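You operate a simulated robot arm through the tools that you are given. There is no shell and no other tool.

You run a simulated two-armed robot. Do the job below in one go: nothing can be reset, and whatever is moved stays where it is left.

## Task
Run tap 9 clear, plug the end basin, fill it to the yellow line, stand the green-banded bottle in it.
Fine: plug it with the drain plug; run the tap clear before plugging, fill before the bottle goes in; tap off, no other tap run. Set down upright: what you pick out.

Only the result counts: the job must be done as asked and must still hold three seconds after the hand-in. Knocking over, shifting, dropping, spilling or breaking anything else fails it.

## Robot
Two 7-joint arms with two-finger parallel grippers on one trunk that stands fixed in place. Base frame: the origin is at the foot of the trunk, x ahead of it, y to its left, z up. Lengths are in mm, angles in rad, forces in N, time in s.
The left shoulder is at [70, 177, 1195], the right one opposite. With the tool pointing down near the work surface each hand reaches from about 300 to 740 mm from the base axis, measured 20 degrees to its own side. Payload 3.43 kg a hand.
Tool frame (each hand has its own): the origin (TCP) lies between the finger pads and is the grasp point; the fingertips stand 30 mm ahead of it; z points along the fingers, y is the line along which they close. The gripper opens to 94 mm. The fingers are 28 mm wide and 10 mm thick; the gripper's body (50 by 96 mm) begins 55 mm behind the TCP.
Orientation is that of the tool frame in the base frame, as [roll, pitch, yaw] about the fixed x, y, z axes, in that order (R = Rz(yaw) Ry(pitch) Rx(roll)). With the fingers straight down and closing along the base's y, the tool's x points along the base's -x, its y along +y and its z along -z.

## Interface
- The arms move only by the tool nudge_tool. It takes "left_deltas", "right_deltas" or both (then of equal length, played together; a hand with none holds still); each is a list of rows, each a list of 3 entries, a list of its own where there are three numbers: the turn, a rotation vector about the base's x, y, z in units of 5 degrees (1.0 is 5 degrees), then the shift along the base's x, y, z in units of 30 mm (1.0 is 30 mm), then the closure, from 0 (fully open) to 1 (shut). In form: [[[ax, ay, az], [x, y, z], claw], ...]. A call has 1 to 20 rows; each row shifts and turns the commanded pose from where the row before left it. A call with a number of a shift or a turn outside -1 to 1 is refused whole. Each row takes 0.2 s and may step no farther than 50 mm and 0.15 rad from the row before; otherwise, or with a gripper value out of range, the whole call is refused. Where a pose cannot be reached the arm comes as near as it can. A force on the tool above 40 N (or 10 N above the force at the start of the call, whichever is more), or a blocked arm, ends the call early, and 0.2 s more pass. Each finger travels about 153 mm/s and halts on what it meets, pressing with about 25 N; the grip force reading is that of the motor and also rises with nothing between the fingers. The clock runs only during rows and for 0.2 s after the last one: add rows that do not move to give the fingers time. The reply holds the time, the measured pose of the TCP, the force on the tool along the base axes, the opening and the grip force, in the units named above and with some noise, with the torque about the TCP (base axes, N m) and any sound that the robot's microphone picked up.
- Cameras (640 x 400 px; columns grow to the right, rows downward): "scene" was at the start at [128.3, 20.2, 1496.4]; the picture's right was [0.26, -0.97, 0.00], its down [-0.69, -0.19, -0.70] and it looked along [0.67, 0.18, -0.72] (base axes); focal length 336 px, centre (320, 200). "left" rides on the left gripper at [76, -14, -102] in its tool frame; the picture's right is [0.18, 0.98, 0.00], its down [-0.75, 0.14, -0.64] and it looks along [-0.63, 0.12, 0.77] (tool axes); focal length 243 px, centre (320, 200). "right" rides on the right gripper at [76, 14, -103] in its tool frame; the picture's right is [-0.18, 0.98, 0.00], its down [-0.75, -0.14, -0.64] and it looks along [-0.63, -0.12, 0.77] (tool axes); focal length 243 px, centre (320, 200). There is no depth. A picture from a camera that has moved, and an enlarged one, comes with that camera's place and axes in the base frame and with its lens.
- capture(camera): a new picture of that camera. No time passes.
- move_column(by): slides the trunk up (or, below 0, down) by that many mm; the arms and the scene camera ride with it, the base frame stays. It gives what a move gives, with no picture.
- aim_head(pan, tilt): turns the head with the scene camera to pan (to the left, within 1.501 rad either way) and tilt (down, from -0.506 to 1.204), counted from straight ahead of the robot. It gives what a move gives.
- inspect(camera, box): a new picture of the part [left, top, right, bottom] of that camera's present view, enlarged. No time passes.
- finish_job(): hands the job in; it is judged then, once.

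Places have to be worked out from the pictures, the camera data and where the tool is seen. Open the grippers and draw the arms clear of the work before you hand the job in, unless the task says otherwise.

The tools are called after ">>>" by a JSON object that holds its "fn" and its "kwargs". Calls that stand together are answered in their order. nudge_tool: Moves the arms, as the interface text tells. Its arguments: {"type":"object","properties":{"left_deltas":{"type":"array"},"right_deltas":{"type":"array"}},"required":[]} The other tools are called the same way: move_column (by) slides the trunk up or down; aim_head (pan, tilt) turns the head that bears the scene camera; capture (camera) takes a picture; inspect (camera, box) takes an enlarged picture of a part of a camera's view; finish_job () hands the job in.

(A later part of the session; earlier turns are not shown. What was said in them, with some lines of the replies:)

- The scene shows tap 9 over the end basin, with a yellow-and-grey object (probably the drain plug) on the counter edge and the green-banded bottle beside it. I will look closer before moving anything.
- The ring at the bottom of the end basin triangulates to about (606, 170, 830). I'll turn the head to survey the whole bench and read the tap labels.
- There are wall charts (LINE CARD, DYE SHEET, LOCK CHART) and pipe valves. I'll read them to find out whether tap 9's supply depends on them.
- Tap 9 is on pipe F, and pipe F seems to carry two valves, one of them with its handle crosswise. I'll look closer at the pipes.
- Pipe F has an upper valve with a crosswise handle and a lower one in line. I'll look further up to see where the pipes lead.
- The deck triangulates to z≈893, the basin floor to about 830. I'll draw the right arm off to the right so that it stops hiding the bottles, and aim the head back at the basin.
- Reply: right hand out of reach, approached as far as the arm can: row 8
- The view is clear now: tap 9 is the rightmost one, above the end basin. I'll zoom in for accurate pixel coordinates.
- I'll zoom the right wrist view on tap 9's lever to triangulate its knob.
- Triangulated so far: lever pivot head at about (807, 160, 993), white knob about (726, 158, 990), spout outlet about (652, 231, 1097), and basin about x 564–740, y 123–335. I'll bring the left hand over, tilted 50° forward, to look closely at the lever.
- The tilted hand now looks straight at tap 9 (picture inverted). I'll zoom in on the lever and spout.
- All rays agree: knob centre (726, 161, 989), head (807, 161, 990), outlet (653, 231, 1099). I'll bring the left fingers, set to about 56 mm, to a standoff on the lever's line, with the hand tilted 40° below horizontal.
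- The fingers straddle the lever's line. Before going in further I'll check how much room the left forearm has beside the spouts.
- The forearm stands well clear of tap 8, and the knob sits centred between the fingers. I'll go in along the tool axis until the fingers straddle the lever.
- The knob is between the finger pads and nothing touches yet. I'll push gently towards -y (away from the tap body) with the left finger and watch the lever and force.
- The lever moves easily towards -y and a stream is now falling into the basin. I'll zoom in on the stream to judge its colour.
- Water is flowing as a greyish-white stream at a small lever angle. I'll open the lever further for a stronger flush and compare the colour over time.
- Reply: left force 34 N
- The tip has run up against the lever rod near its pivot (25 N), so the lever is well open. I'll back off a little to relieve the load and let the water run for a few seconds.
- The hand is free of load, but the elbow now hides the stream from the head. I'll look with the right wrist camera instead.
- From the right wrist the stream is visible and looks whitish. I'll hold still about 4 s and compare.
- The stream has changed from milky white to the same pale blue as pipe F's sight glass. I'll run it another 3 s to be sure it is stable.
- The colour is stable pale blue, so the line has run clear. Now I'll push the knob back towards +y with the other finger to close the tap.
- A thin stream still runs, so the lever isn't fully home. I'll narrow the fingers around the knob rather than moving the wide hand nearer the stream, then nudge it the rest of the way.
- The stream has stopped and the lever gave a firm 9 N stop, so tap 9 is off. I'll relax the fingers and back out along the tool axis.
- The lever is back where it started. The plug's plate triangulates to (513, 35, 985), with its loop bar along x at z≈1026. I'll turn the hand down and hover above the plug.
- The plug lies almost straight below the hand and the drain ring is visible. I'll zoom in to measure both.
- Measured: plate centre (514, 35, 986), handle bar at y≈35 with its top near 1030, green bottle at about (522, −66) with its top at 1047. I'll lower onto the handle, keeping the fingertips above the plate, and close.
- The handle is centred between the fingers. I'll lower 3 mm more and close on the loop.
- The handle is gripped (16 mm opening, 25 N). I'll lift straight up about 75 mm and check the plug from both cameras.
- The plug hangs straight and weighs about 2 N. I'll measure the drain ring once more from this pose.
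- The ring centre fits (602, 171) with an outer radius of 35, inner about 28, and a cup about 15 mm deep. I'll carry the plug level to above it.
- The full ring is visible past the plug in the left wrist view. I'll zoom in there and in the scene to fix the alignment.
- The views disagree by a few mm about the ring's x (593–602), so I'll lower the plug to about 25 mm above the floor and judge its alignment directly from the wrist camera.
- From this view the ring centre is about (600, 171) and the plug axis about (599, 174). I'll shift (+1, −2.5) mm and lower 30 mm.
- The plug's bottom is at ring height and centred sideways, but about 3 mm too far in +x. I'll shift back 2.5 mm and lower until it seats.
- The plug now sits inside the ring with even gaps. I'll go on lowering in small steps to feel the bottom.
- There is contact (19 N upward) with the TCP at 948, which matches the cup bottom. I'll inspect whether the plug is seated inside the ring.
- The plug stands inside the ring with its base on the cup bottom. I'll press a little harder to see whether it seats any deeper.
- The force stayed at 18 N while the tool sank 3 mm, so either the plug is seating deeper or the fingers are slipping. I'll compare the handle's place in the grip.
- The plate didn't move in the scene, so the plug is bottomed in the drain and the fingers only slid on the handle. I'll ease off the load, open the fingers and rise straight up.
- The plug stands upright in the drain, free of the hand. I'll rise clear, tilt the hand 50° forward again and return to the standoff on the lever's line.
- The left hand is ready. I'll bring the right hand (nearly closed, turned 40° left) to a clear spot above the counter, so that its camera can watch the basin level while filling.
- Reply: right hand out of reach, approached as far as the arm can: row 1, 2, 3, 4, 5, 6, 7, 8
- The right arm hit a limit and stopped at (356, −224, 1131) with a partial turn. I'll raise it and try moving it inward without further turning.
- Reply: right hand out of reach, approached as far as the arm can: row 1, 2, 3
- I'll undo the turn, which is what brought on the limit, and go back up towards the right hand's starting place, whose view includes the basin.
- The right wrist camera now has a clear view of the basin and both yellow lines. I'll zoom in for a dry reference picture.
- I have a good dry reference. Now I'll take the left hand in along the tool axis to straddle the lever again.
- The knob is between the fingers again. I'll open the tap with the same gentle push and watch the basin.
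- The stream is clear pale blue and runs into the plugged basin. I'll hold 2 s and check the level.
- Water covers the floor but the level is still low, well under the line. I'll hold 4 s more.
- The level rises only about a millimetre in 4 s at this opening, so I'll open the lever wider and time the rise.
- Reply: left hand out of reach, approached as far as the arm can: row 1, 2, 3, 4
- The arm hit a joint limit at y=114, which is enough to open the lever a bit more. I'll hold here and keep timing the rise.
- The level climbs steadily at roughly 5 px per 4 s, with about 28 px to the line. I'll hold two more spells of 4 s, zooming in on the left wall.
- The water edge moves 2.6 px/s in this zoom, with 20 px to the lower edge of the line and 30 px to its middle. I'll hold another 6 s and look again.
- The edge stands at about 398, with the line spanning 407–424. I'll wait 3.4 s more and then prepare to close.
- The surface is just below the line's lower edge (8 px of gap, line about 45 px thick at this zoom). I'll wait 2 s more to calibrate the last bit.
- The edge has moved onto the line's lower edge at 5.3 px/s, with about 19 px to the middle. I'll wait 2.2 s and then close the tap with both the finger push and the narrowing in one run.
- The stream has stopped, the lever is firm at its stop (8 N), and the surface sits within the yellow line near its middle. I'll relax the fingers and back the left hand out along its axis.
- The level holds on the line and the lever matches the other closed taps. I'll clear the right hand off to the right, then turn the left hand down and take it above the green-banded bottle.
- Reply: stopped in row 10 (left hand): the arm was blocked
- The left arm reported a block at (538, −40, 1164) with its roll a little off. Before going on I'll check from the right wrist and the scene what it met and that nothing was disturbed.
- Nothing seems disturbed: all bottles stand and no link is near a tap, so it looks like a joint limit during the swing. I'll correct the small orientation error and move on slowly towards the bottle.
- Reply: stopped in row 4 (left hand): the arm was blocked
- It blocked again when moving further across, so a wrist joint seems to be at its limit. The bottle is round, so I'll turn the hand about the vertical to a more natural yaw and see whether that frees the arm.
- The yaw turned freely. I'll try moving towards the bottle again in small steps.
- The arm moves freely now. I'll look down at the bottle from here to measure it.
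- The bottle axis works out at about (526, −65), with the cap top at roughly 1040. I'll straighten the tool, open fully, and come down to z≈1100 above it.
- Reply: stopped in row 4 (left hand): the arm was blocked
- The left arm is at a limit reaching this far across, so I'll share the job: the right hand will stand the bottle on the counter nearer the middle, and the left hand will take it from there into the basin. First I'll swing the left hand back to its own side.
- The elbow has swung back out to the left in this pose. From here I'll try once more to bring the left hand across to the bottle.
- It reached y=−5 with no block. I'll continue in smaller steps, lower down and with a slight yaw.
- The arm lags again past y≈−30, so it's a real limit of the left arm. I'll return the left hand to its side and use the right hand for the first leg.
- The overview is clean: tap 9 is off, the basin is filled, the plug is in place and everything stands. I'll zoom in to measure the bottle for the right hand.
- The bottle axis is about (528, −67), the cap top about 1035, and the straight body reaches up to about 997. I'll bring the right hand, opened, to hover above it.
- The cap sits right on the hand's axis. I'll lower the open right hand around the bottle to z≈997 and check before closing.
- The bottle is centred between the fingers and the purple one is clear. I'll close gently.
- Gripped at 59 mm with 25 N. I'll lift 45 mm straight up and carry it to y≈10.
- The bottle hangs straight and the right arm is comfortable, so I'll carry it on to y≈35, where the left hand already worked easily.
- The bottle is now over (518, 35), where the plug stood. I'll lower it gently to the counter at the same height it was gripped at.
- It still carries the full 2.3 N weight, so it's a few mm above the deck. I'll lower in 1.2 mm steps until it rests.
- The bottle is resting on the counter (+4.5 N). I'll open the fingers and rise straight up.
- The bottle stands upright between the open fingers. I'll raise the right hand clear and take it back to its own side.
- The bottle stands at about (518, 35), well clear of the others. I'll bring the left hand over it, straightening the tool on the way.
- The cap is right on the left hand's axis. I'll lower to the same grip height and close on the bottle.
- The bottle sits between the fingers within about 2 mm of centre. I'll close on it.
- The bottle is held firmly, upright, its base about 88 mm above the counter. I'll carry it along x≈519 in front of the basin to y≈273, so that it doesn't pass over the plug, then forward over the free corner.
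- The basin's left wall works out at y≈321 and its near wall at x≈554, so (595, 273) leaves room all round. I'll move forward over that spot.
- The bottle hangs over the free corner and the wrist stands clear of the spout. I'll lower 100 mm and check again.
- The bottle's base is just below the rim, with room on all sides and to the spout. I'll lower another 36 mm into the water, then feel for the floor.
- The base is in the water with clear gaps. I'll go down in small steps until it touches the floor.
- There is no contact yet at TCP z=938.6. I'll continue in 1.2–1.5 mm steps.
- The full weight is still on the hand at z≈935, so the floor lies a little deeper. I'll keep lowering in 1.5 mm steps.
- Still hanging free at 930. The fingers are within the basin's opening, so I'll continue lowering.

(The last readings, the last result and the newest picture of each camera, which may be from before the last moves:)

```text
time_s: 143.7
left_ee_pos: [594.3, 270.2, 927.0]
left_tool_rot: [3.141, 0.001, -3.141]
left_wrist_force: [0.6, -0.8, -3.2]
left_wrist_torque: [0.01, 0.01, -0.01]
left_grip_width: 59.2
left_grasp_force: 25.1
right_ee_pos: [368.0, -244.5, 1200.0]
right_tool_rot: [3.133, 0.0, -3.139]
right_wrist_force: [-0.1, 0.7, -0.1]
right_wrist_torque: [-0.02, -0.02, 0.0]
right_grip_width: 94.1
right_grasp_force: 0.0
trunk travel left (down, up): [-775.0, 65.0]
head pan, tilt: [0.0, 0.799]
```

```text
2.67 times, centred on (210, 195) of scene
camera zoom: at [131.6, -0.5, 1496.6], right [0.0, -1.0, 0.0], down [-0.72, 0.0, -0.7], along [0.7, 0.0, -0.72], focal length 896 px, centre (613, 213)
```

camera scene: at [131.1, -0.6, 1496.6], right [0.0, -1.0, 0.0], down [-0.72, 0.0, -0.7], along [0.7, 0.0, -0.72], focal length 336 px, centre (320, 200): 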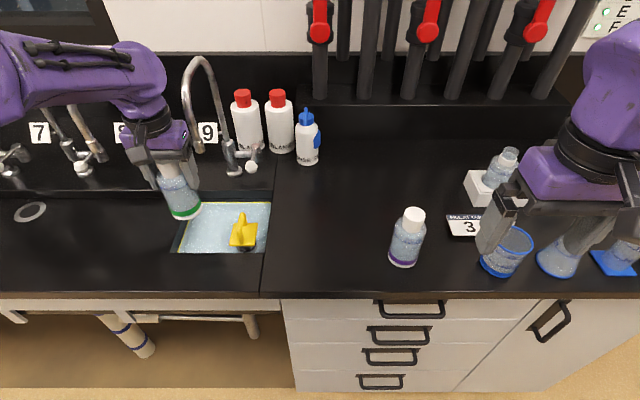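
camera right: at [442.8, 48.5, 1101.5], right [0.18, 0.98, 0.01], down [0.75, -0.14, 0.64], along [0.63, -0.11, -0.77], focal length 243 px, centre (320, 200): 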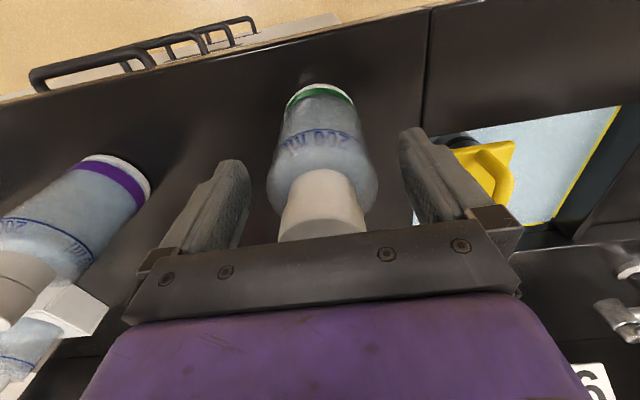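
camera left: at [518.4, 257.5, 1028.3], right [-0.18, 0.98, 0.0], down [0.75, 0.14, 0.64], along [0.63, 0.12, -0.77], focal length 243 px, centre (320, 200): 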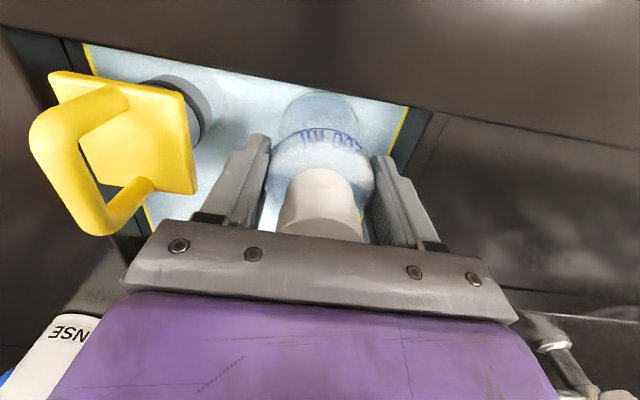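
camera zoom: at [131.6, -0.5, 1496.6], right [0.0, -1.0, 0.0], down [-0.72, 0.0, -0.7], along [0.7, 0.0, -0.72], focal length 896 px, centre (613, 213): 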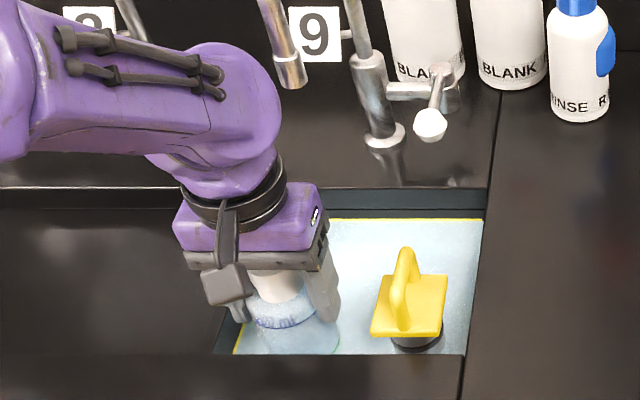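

The bottle is still free at 927. Compared with the plug, which bottomed 74 mm below deck level, the floor should come within a few mm. I'll keep stepping down.

>>> {"fn": "nudge_tool", "kwargs": {"left_deltas": [[[0, 0, 0], [0, 0, -0.04], 1], [[0, 0, 0], [0, 0, -0.04], 1], [[0, 0, 0], [0, 0, 0], 1]]}}

>>> {"fn": "nudge_tool", "kwargs": {"left_deltas": [[[0, 0, 0], [0, 0, -0.04], 1], [[0, 0, 0], [0, 0, -0.03], 1], [[0, 0, 0], [0, 0, 0], 1]]}}

```text
time_s: 144.5
left_ee_pos: [595.7, 270.8, 925.7]
left_tool_rot: [-3.142, 0.0, 3.141]
left_wrist_force: [-0.4, 0.2, -2.4]
left_wrist_torque: [-0.01, 0.03, -0.03]
left_grip_width: 59.2
left_grasp_force: 25.2
right_ee_pos: [368.7, -244.0, 1199.1]
right_tool_rot: [3.136, -0.001, -3.139]
right_wrist_force: [-0.4, 0.0, -0.9]
right_wrist_torque: [-0.02, -0.04, -0.01]
right_grip_width: 93.8
right_grasp_force: 0.1
trunk travel left (down, up): [-775.0, 65.0]
head pan, tilt: [0.0, 0.799]
```

```text
time_s: 145.3
left_ee_pos: [594.2, 271.9, 923.1]
left_tool_rot: [-3.14, 0.0, -3.141]
left_wrist_force: [0.4, -0.3, -2.1]
left_wrist_torque: [0.02, 0.01, 0.0]
left_grip_width: 59.2
left_grasp_force: 25.0
right_ee_pos: [368.1, -244.9, 1198.7]
right_tool_rot: [3.134, 0.0, -3.14]
right_wrist_force: [-0.4, -0.2, -0.3]
right_wrist_torque: [0.01, 0.0, 0.01]
right_grip_width: 94.1
right_grasp_force: 0.0
trunk travel left (down, up): [-775.0, 65.0]
head pan, tilt: [0.0, 0.799]
```

No contact yet at 923. I'll continue in small steps, watching the force.

>>> {"fn": "nudge_tool", "kwargs": {"left_deltas": [[[0, 0, 0], [0, 0, -0.05], 1], [[0, 0, 0], [0, 0, -0.04], 1], [[0, 0, 0], [0, 0, 0], 1]]}}

>>> {"fn": "nudge_tool", "kwargs": {"left_deltas": [[[0, 0, 0], [0, 0, -0.05], 1], [[0, 0, 0], [0, 0, -0.04], 1], [[0, 0, 0], [0, 0, 0], 1]]}}

```text
time_s: 146.1
left_ee_pos: [595.6, 270.6, 922.0]
left_tool_rot: [-3.141, 0.003, 3.141]
left_wrist_force: [3.4, 0.7, 12.6]
left_wrist_torque: [0.2, 0.1, -0.06]
left_grip_width: 59.3
left_grasp_force: 25.2
right_ee_pos: [367.0, -245.9, 1199.9]
right_tool_rot: [3.135, 0.004, -3.139]
right_wrist_force: [-0.5, -0.1, 0.1]
right_wrist_torque: [0.01, 0.0, -0.01]
right_grip_width: 94.2
right_grasp_force: 0.0
trunk travel left (down, up): [-775.0, 65.0]
head pan, tilt: [0.0, 0.799]
```

```text
time_s: 146.9
left_ee_pos: [595.2, 271.3, 920.0]
left_tool_rot: [3.14, 0.003, 3.141]
left_wrist_force: [7.8, 2.6, 19.0]
left_wrist_torque: [0.02, -0.3, -0.01]
left_grip_width: 60.4
left_grasp_force: 24.7
right_ee_pos: [366.7, -245.3, 1200.7]
right_tool_rot: [3.135, 0.003, -3.138]
right_wrist_force: [-0.1, -0.3, 0.3]
right_wrist_torque: [-0.01, 0.04, 0.02]
right_grip_width: 94.1
right_grasp_force: 0.0
trunk travel left (down, up): [-775.0, 65.0]
head pan, tilt: [0.0, 0.799]
```

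The bottle has touched the floor (contact at 922, now 19 N). I'll ease off the load first, then open the fingers just enough to free it.

>>> {"fn": "nudge_tool", "kwargs": {"left_deltas": [[[0, 0, 0], [0, 0, 0.07], 1], [[0, 0, 0], [0, 0, 0], 1]]}}

```text
time_s: 147.5
left_ee_pos: [593.2, 270.4, 919.3]
left_tool_rot: [-3.14, -0.003, 3.139]
left_wrist_force: [0.8, -2.3, 3.2]
left_wrist_torque: [-0.15, -0.24, -0.05]
left_grip_width: 60.2
left_grasp_force: 25.2
right_ee_pos: [367.0, -245.3, 1198.4]
right_tool_rot: [3.134, -0.002, -3.14]
right_wrist_force: [-0.4, 0.3, 0.1]
right_wrist_torque: [0.0, -0.02, 0.01]
right_grip_width: 93.9
right_grasp_force: 0.0
trunk travel left (down, up): [-775.0, 65.0]
head pan, tilt: [0.0, 0.799]
```

Only a light load remains. I'll open the fingers slowly to about 72 mm.

>>> {"fn": "nudge_tool", "kwargs": {"left_deltas": [[[0, 0, 0], [0, 0, 0], 0.34], [[0, 0, 0], [0, 0, 0], 0.3], [[0, 0, 0], [0, 0, 0], 0.26], [[0, 0, 0], [0, 0, 0], 0.23], [[0, 0, 0], [0, 0, 0], 0.23]]}}

>>> {"fn": "capture", "kwargs": {"camera": "left"}}

>>> {"fn": "inspect", "kwargs": {"camera": "scene", "box": [130, 120, 290, 270]}}

```text
time_s: 148.7
left_ee_pos: [595.3, 271.9, 920.2]
left_tool_rot: [3.14, -0.001, -3.141]
left_wrist_force: [-0.5, 0.9, 0.2]
left_wrist_torque: [0.02, 0.03, 0.0]
left_grip_width: 72.2
left_grasp_force: 0.1
right_ee_pos: [369.0, -244.2, 1200.5]
right_tool_rot: [3.134, 0.001, -3.141]
right_wrist_force: [1.2, 0.6, -0.3]
right_wrist_torque: [-0.02, 0.02, 0.01]
right_grip_width: 93.7
right_grasp_force: 0.1
trunk travel left (down, up): [-775.0, 65.0]
head pan, tilt: [0.0, 0.799]
```

```text
taken
camera left: at [518.4, 258.3, 1021.5], right [-0.18, 0.98, 0.0], down [0.75, 0.14, 0.64], along [0.63, 0.12, -0.77], focal length 243 px, centre (320, 200)
```

left: 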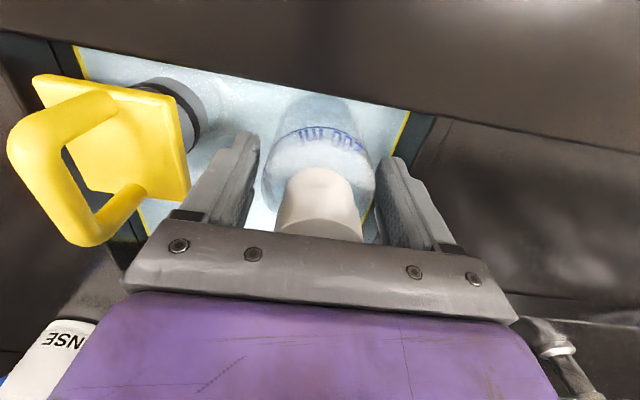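

```text
2.67 times, centred on (210, 195) of scene
camera zoom: at [131.2, -0.8, 1496.6], right [0.0, -1.0, 0.0], down [-0.72, 0.0, -0.7], along [0.7, 0.0, -0.72], focal length 896 px, centre (613, 213)
```

zoom: 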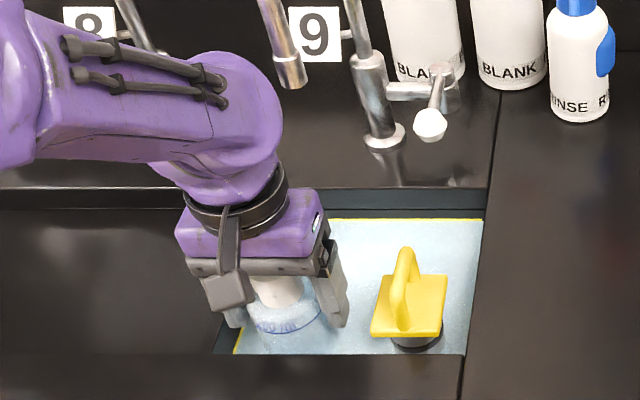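

The bottle stands free between the fingers. I'll rise straight up, slowly at first.

>>> {"fn": "nudge_tool", "kwargs": {"left_deltas": [[[0, 0, 0], [0, 0, 0.2], 0.23], [[0, 0, 0], [0, 0, 0.4], 0.23], [[0, 0, 0], [0, 0, 0.6], 0.23], [[0, 0, 0], [0, 0, 0.8], 0.23], [[0, 0, 0], [0, 0, 0.9], 0.23], [[0, 0, 0], [0, 0, 0.9], 0.23], [[0, 0, 0], [0, 0, 0.9], 0.23], [[0, 0, 0], [-0.3, 0, 0.9], 0.23]]}}

>>> {"fn": "capture", "kwargs": {"camera": "left"}}

>>> {"fn": "capture", "kwargs": {"camera": "scene"}}

```text
time_s: 150.5
left_ee_pos: [586.1, 273.6, 1090.7]
left_tool_rot: [3.141, -0.001, -3.14]
left_wrist_force: [-0.9, 0.2, -0.1]
left_wrist_torque: [-0.02, -0.03, 0.0]
left_grip_width: 72.0
left_grasp_force: 0.0
right_ee_pos: [366.5, -244.4, 1199.2]
right_tool_rot: [3.135, 0.002, -3.14]
right_wrist_force: [-0.3, 1.2, 0.2]
right_wrist_torque: [0.02, -0.03, 0.01]
right_grip_width: 94.0
right_grasp_force: 0.1
trunk travel left (down, up): [-775.0, 65.0]
head pan, tilt: [0.0, 0.799]
```

```text
taken
camera left: at [508.5, 259.5, 1191.2], right [-0.18, 0.98, 0.0], down [0.75, 0.14, 0.64], along [0.63, 0.12, -0.77], focal length 243 px, centre (320, 200)
```

left: 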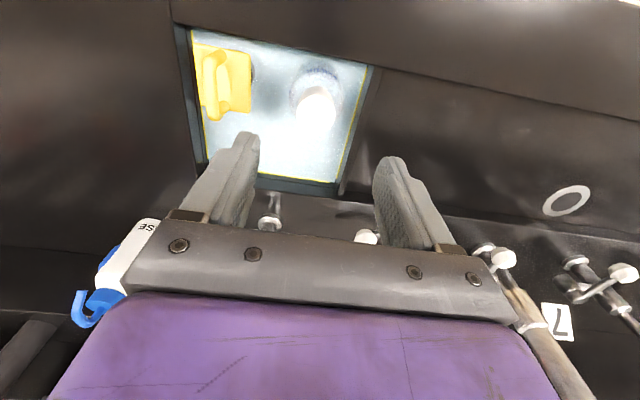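

```text
taken
camera scene: at [129.4, -1.0, 1496.8], right [0.0, -1.0, 0.0], down [-0.72, 0.0, -0.7], along [0.7, 0.0, -0.72], focal length 336 px, centre (320, 200)
```

scene: 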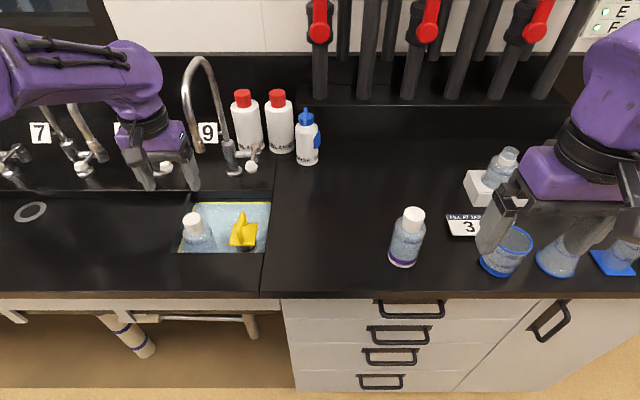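

The bottle stands in the basin. I'll draw the left hand back towards the robot, open it fully, and check everything closely.

>>> {"fn": "nudge_tool", "kwargs": {"left_deltas": [[[0, 0, 0], [-0.6, 0, 0.4], 0], [[0, 0, 0], [-0.8, 0, 0.4], 0], [[0, 0, 0], [-0.8, 0.1, 0.4], 0], [[0, 0, 0], [-0.8, 0.3, 0.4], 0], [[0, 0, 0], [-0.8, 0.5, 0.4], 0], [[0, 0, 0], [-0.8, 0.5, 0], 0], [[0, 0, 0], [-0.4, 0.5, 0], 0]]}}

>>> {"fn": "capture", "kwargs": {"camera": "scene"}}

>>> {"fn": "inspect", "kwargs": {"camera": "scene", "box": [160, 180, 290, 270]}}

>>> {"fn": "inspect", "kwargs": {"camera": "scene", "box": [170, 40, 340, 190]}}

>>> {"fn": "inspect", "kwargs": {"camera": "left", "box": [120, 40, 360, 190]}}

```text
time_s: 152.1
left_ee_pos: [435.7, 327.4, 1149.3]
left_tool_rot: [3.141, -0.001, 3.14]
left_wrist_force: [0.3, -0.8, -0.3]
left_wrist_torque: [0.0, -0.02, 0.0]
left_grip_width: 94.0
left_grasp_force: 0.0
right_ee_pos: [369.0, -245.6, 1200.5]
right_tool_rot: [3.135, 0.0, -3.139]
right_wrist_force: [-0.2, -0.7, 0.8]
right_wrist_torque: [0.01, -0.04, 0.0]
right_grip_width: 93.9
right_grasp_force: 0.1
trunk travel left (down, up): [-775.0, 65.0]
head pan, tilt: [0.0, 0.799]
```

```text
taken
camera scene: at [131.3, -1.8, 1496.6], right [0.0, -1.0, 0.0], down [-0.72, 0.0, -0.7], along [0.7, 0.0, -0.72], focal length 336 px, centre (320, 200)
```

scene: 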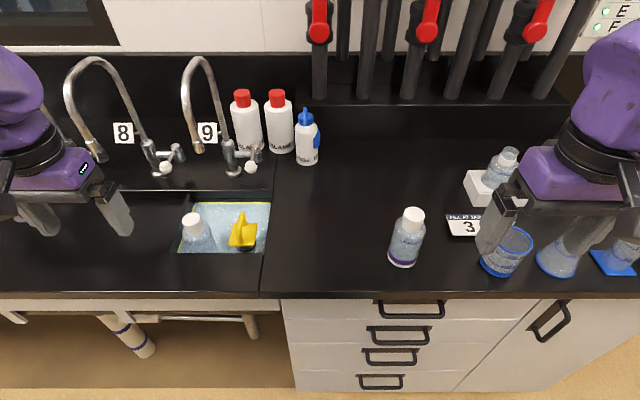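

```text
4.44 times, centred on (225, 225) of scene
camera zoom: at [131.3, -1.8, 1496.6], right [0.0, -1.0, 0.0], down [-0.72, 0.0, -0.7], along [0.7, 0.0, -0.72], focal length 1494 px, centre (742, 89)
```

zoom: 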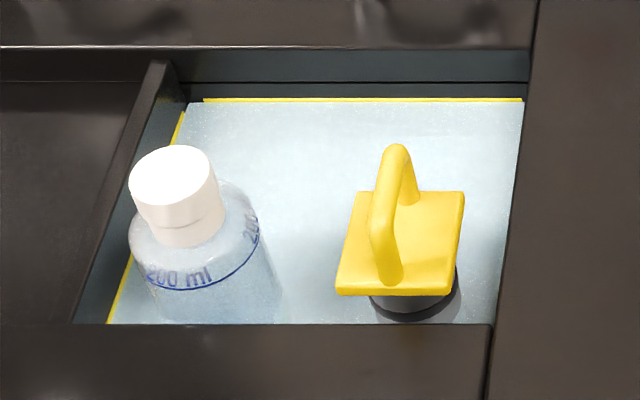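

```text
2.67 times, centred on (255, 115) of scene
camera zoom: at [131.3, -1.8, 1496.6], right [0.0, -1.0, 0.0], down [-0.72, 0.0, -0.7], along [0.7, 0.0, -0.72], focal length 896 px, centre (493, 427)
```

zoom: 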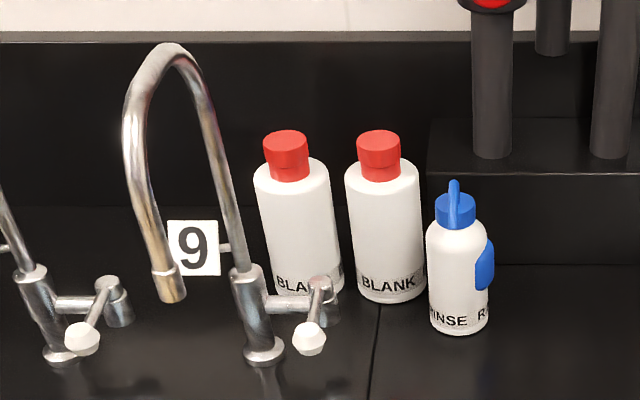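

```text
2.67 times, centred on (240, 115) of left
camera zoom: at [358.7, 313.7, 1249.8], right [-0.18, 0.98, 0.0], down [0.75, 0.14, 0.64], along [0.63, 0.12, -0.77], focal length 647 px, centre (533, 427)
```

zoom: 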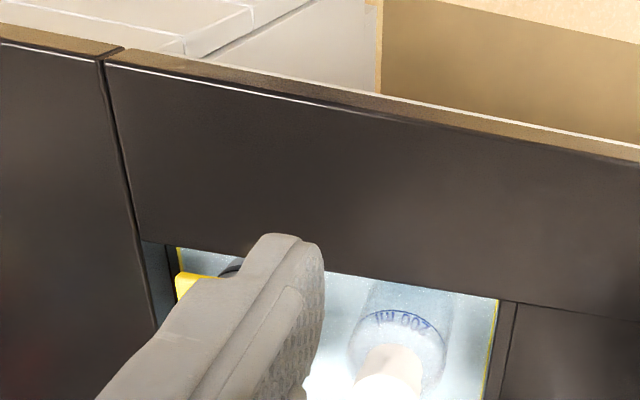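

Tap off, plug seated, bottle upright. I'll take one more close look at the water level against the yellow line and at the bottle.

>>> {"fn": "inspect", "kwargs": {"camera": "scene", "box": [180, 190, 220, 215]}}

>>> {"fn": "inspect", "kwargs": {"camera": "scene", "box": [240, 190, 280, 215]}}

>>> {"fn": "inspect", "kwargs": {"camera": "scene", "box": [170, 200, 270, 262]}}

```text
16.00 times, centred on (200, 202) of scene
camera zoom: at [131.3, -1.8, 1496.6], right [0.0, -1.0, 0.0], down [-0.72, 0.0, -0.7], along [0.7, 0.0, -0.72], focal length 5378 px, centre (2240, 160)
```

zoom: 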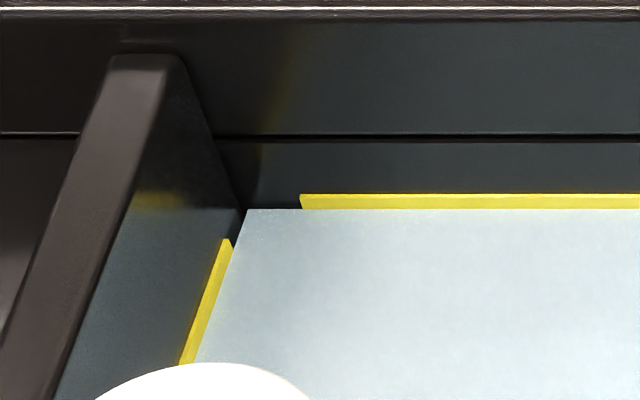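

```text
16.00 times, centred on (260, 202) of scene
camera zoom: at [131.3, -1.8, 1496.6], right [0.0, -1.0, 0.0], down [-0.72, 0.0, -0.7], along [0.7, 0.0, -0.72], focal length 5378 px, centre (1280, 160)
```

zoom: 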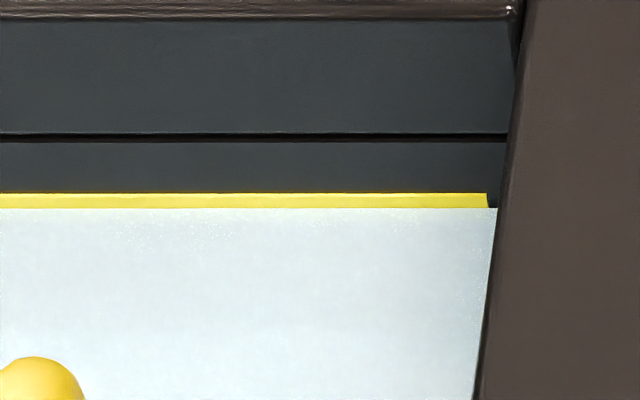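

```text
6.40 times, centred on (220, 231) of scene
camera zoom: at [131.3, -1.8, 1496.6], right [0.0, -1.0, 0.0], down [-0.72, 0.0, -0.7], along [0.7, 0.0, -0.72], focal length 2151 px, centre (960, 2)
```

zoom: 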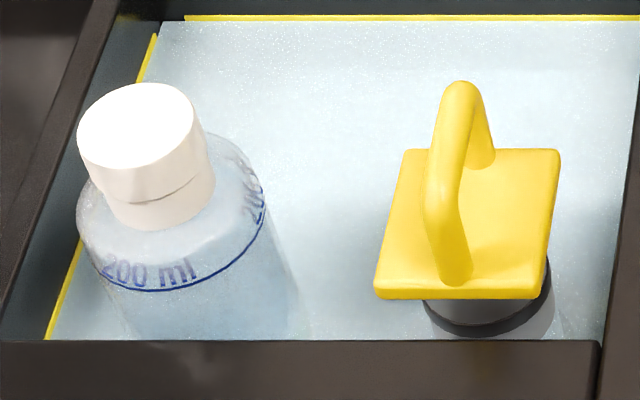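

The surface lies within the yellow line, around its middle, with the bottle upright and clear of the walls. I'll wait 2 s to confirm that the level and everything else stay put.

>>> {"fn": "nudge_tool", "kwargs": {"left_deltas": [[[0, 0, 0], [0, 0, 0], 0], [[0, 0, 0], [0, 0, 0], 0], [[0, 0, 0], [0, 0, 0], 0], [[0, 0, 0], [0, 0, 0], 0], [[0, 0, 0], [0, 0, 0], 0], [[0, 0, 0], [0, 0, 0], 0], [[0, 0, 0], [0, 0, 0], 0], [[0, 0, 0], [0, 0, 0], 0], [[0, 0, 0], [0, 0, 0], 0], [[0, 0, 0], [0, 0, 0], 0]]}}

>>> {"fn": "inspect", "kwargs": {"camera": "scene", "box": [240, 190, 280, 215]}}

>>> {"fn": "inspect", "kwargs": {"camera": "scene", "box": [160, 40, 320, 262]}}

```text
time_s: 154.3
left_ee_pos: [435.8, 328.7, 1148.4]
left_tool_rot: [-3.141, 0.0, -3.142]
left_wrist_force: [0.0, -0.6, 0.0]
left_wrist_torque: [0.02, -0.02, 0.0]
left_grip_width: 93.8
left_grasp_force: 0.1
right_ee_pos: [368.4, -245.5, 1201.4]
right_tool_rot: [3.133, 0.001, -3.14]
right_wrist_force: [-0.5, 0.9, -0.8]
right_wrist_torque: [0.0, 0.0, 0.0]
right_grip_width: 94.0
right_grasp_force: 0.1
trunk travel left (down, up): [-775.0, 65.0]
head pan, tilt: [0.0, 0.799]
```

```text
16.00 times, centred on (260, 202) of scene
camera zoom: at [131.2, -0.8, 1496.6], right [0.0, -1.0, 0.0], down [-0.72, 0.0, -0.7], along [0.7, 0.0, -0.72], focal length 5378 px, centre (1280, 160)
```

zoom: 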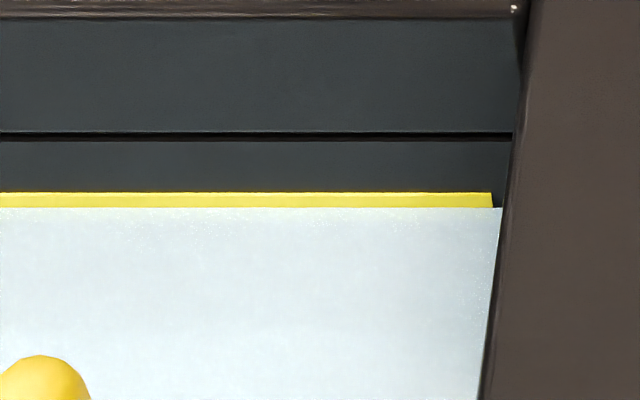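

```text
1.80 times, centred on (240, 151) of scene
camera zoom: at [131.2, -0.8, 1496.6], right [0.0, -1.0, 0.0], down [-0.72, 0.0, -0.7], along [0.7, 0.0, -0.72], focal length 606 px, centre (464, 288)
```

zoom: 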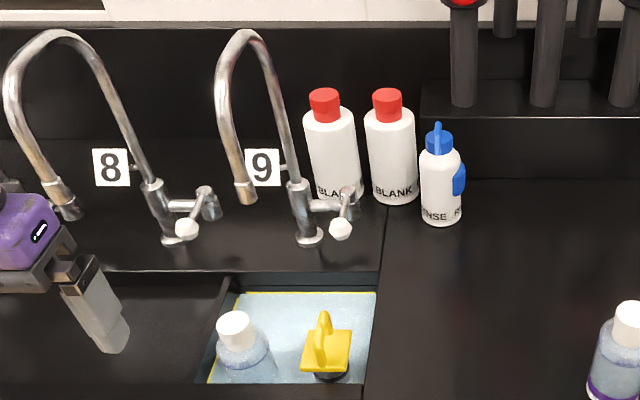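

The level is unchanged on the yellow line, tap 9 is dry, the plug and bottle stand upright, and nothing else has moved. Both hands are open and clear, so I'm handing the job in.

>>> {"fn": "finish_job", "kwargs": {}}

```text
The job is handed in.
```

The job is done and handed in, and the last check before hand-in showed everything steady. I don't have the judge's result.

- **Tap 9:** It ran milky at first. I kept it running until the stream had turned a steady pale blue, matching pipe F's sight glass, then shut it off before plugging. I opened it again for the fill and shut it to a firm stop. No other tap was run.
- **Plug:** The yellow-handled drain plug is upright in the drain of the end basin. There is a visible gap around it inside the metal ring, but it held: the water level did not drop afterwards.
- **Water level:** The surface is within the yellow line, close to its middle. It did not change over a final 2-second wait with the bottle already in.
- **Bottle:** The green-banded bottle stands upright in the left front corner of the basin, clear of the walls and the plug. The left arm could not reach the bottle's starting place. The right hand first stood it upright on the counter nearer the basin, and the left hand took it from there.

In the final pictures nothing else had shifted, spilled or fallen. Both grippers are open and drawn back.
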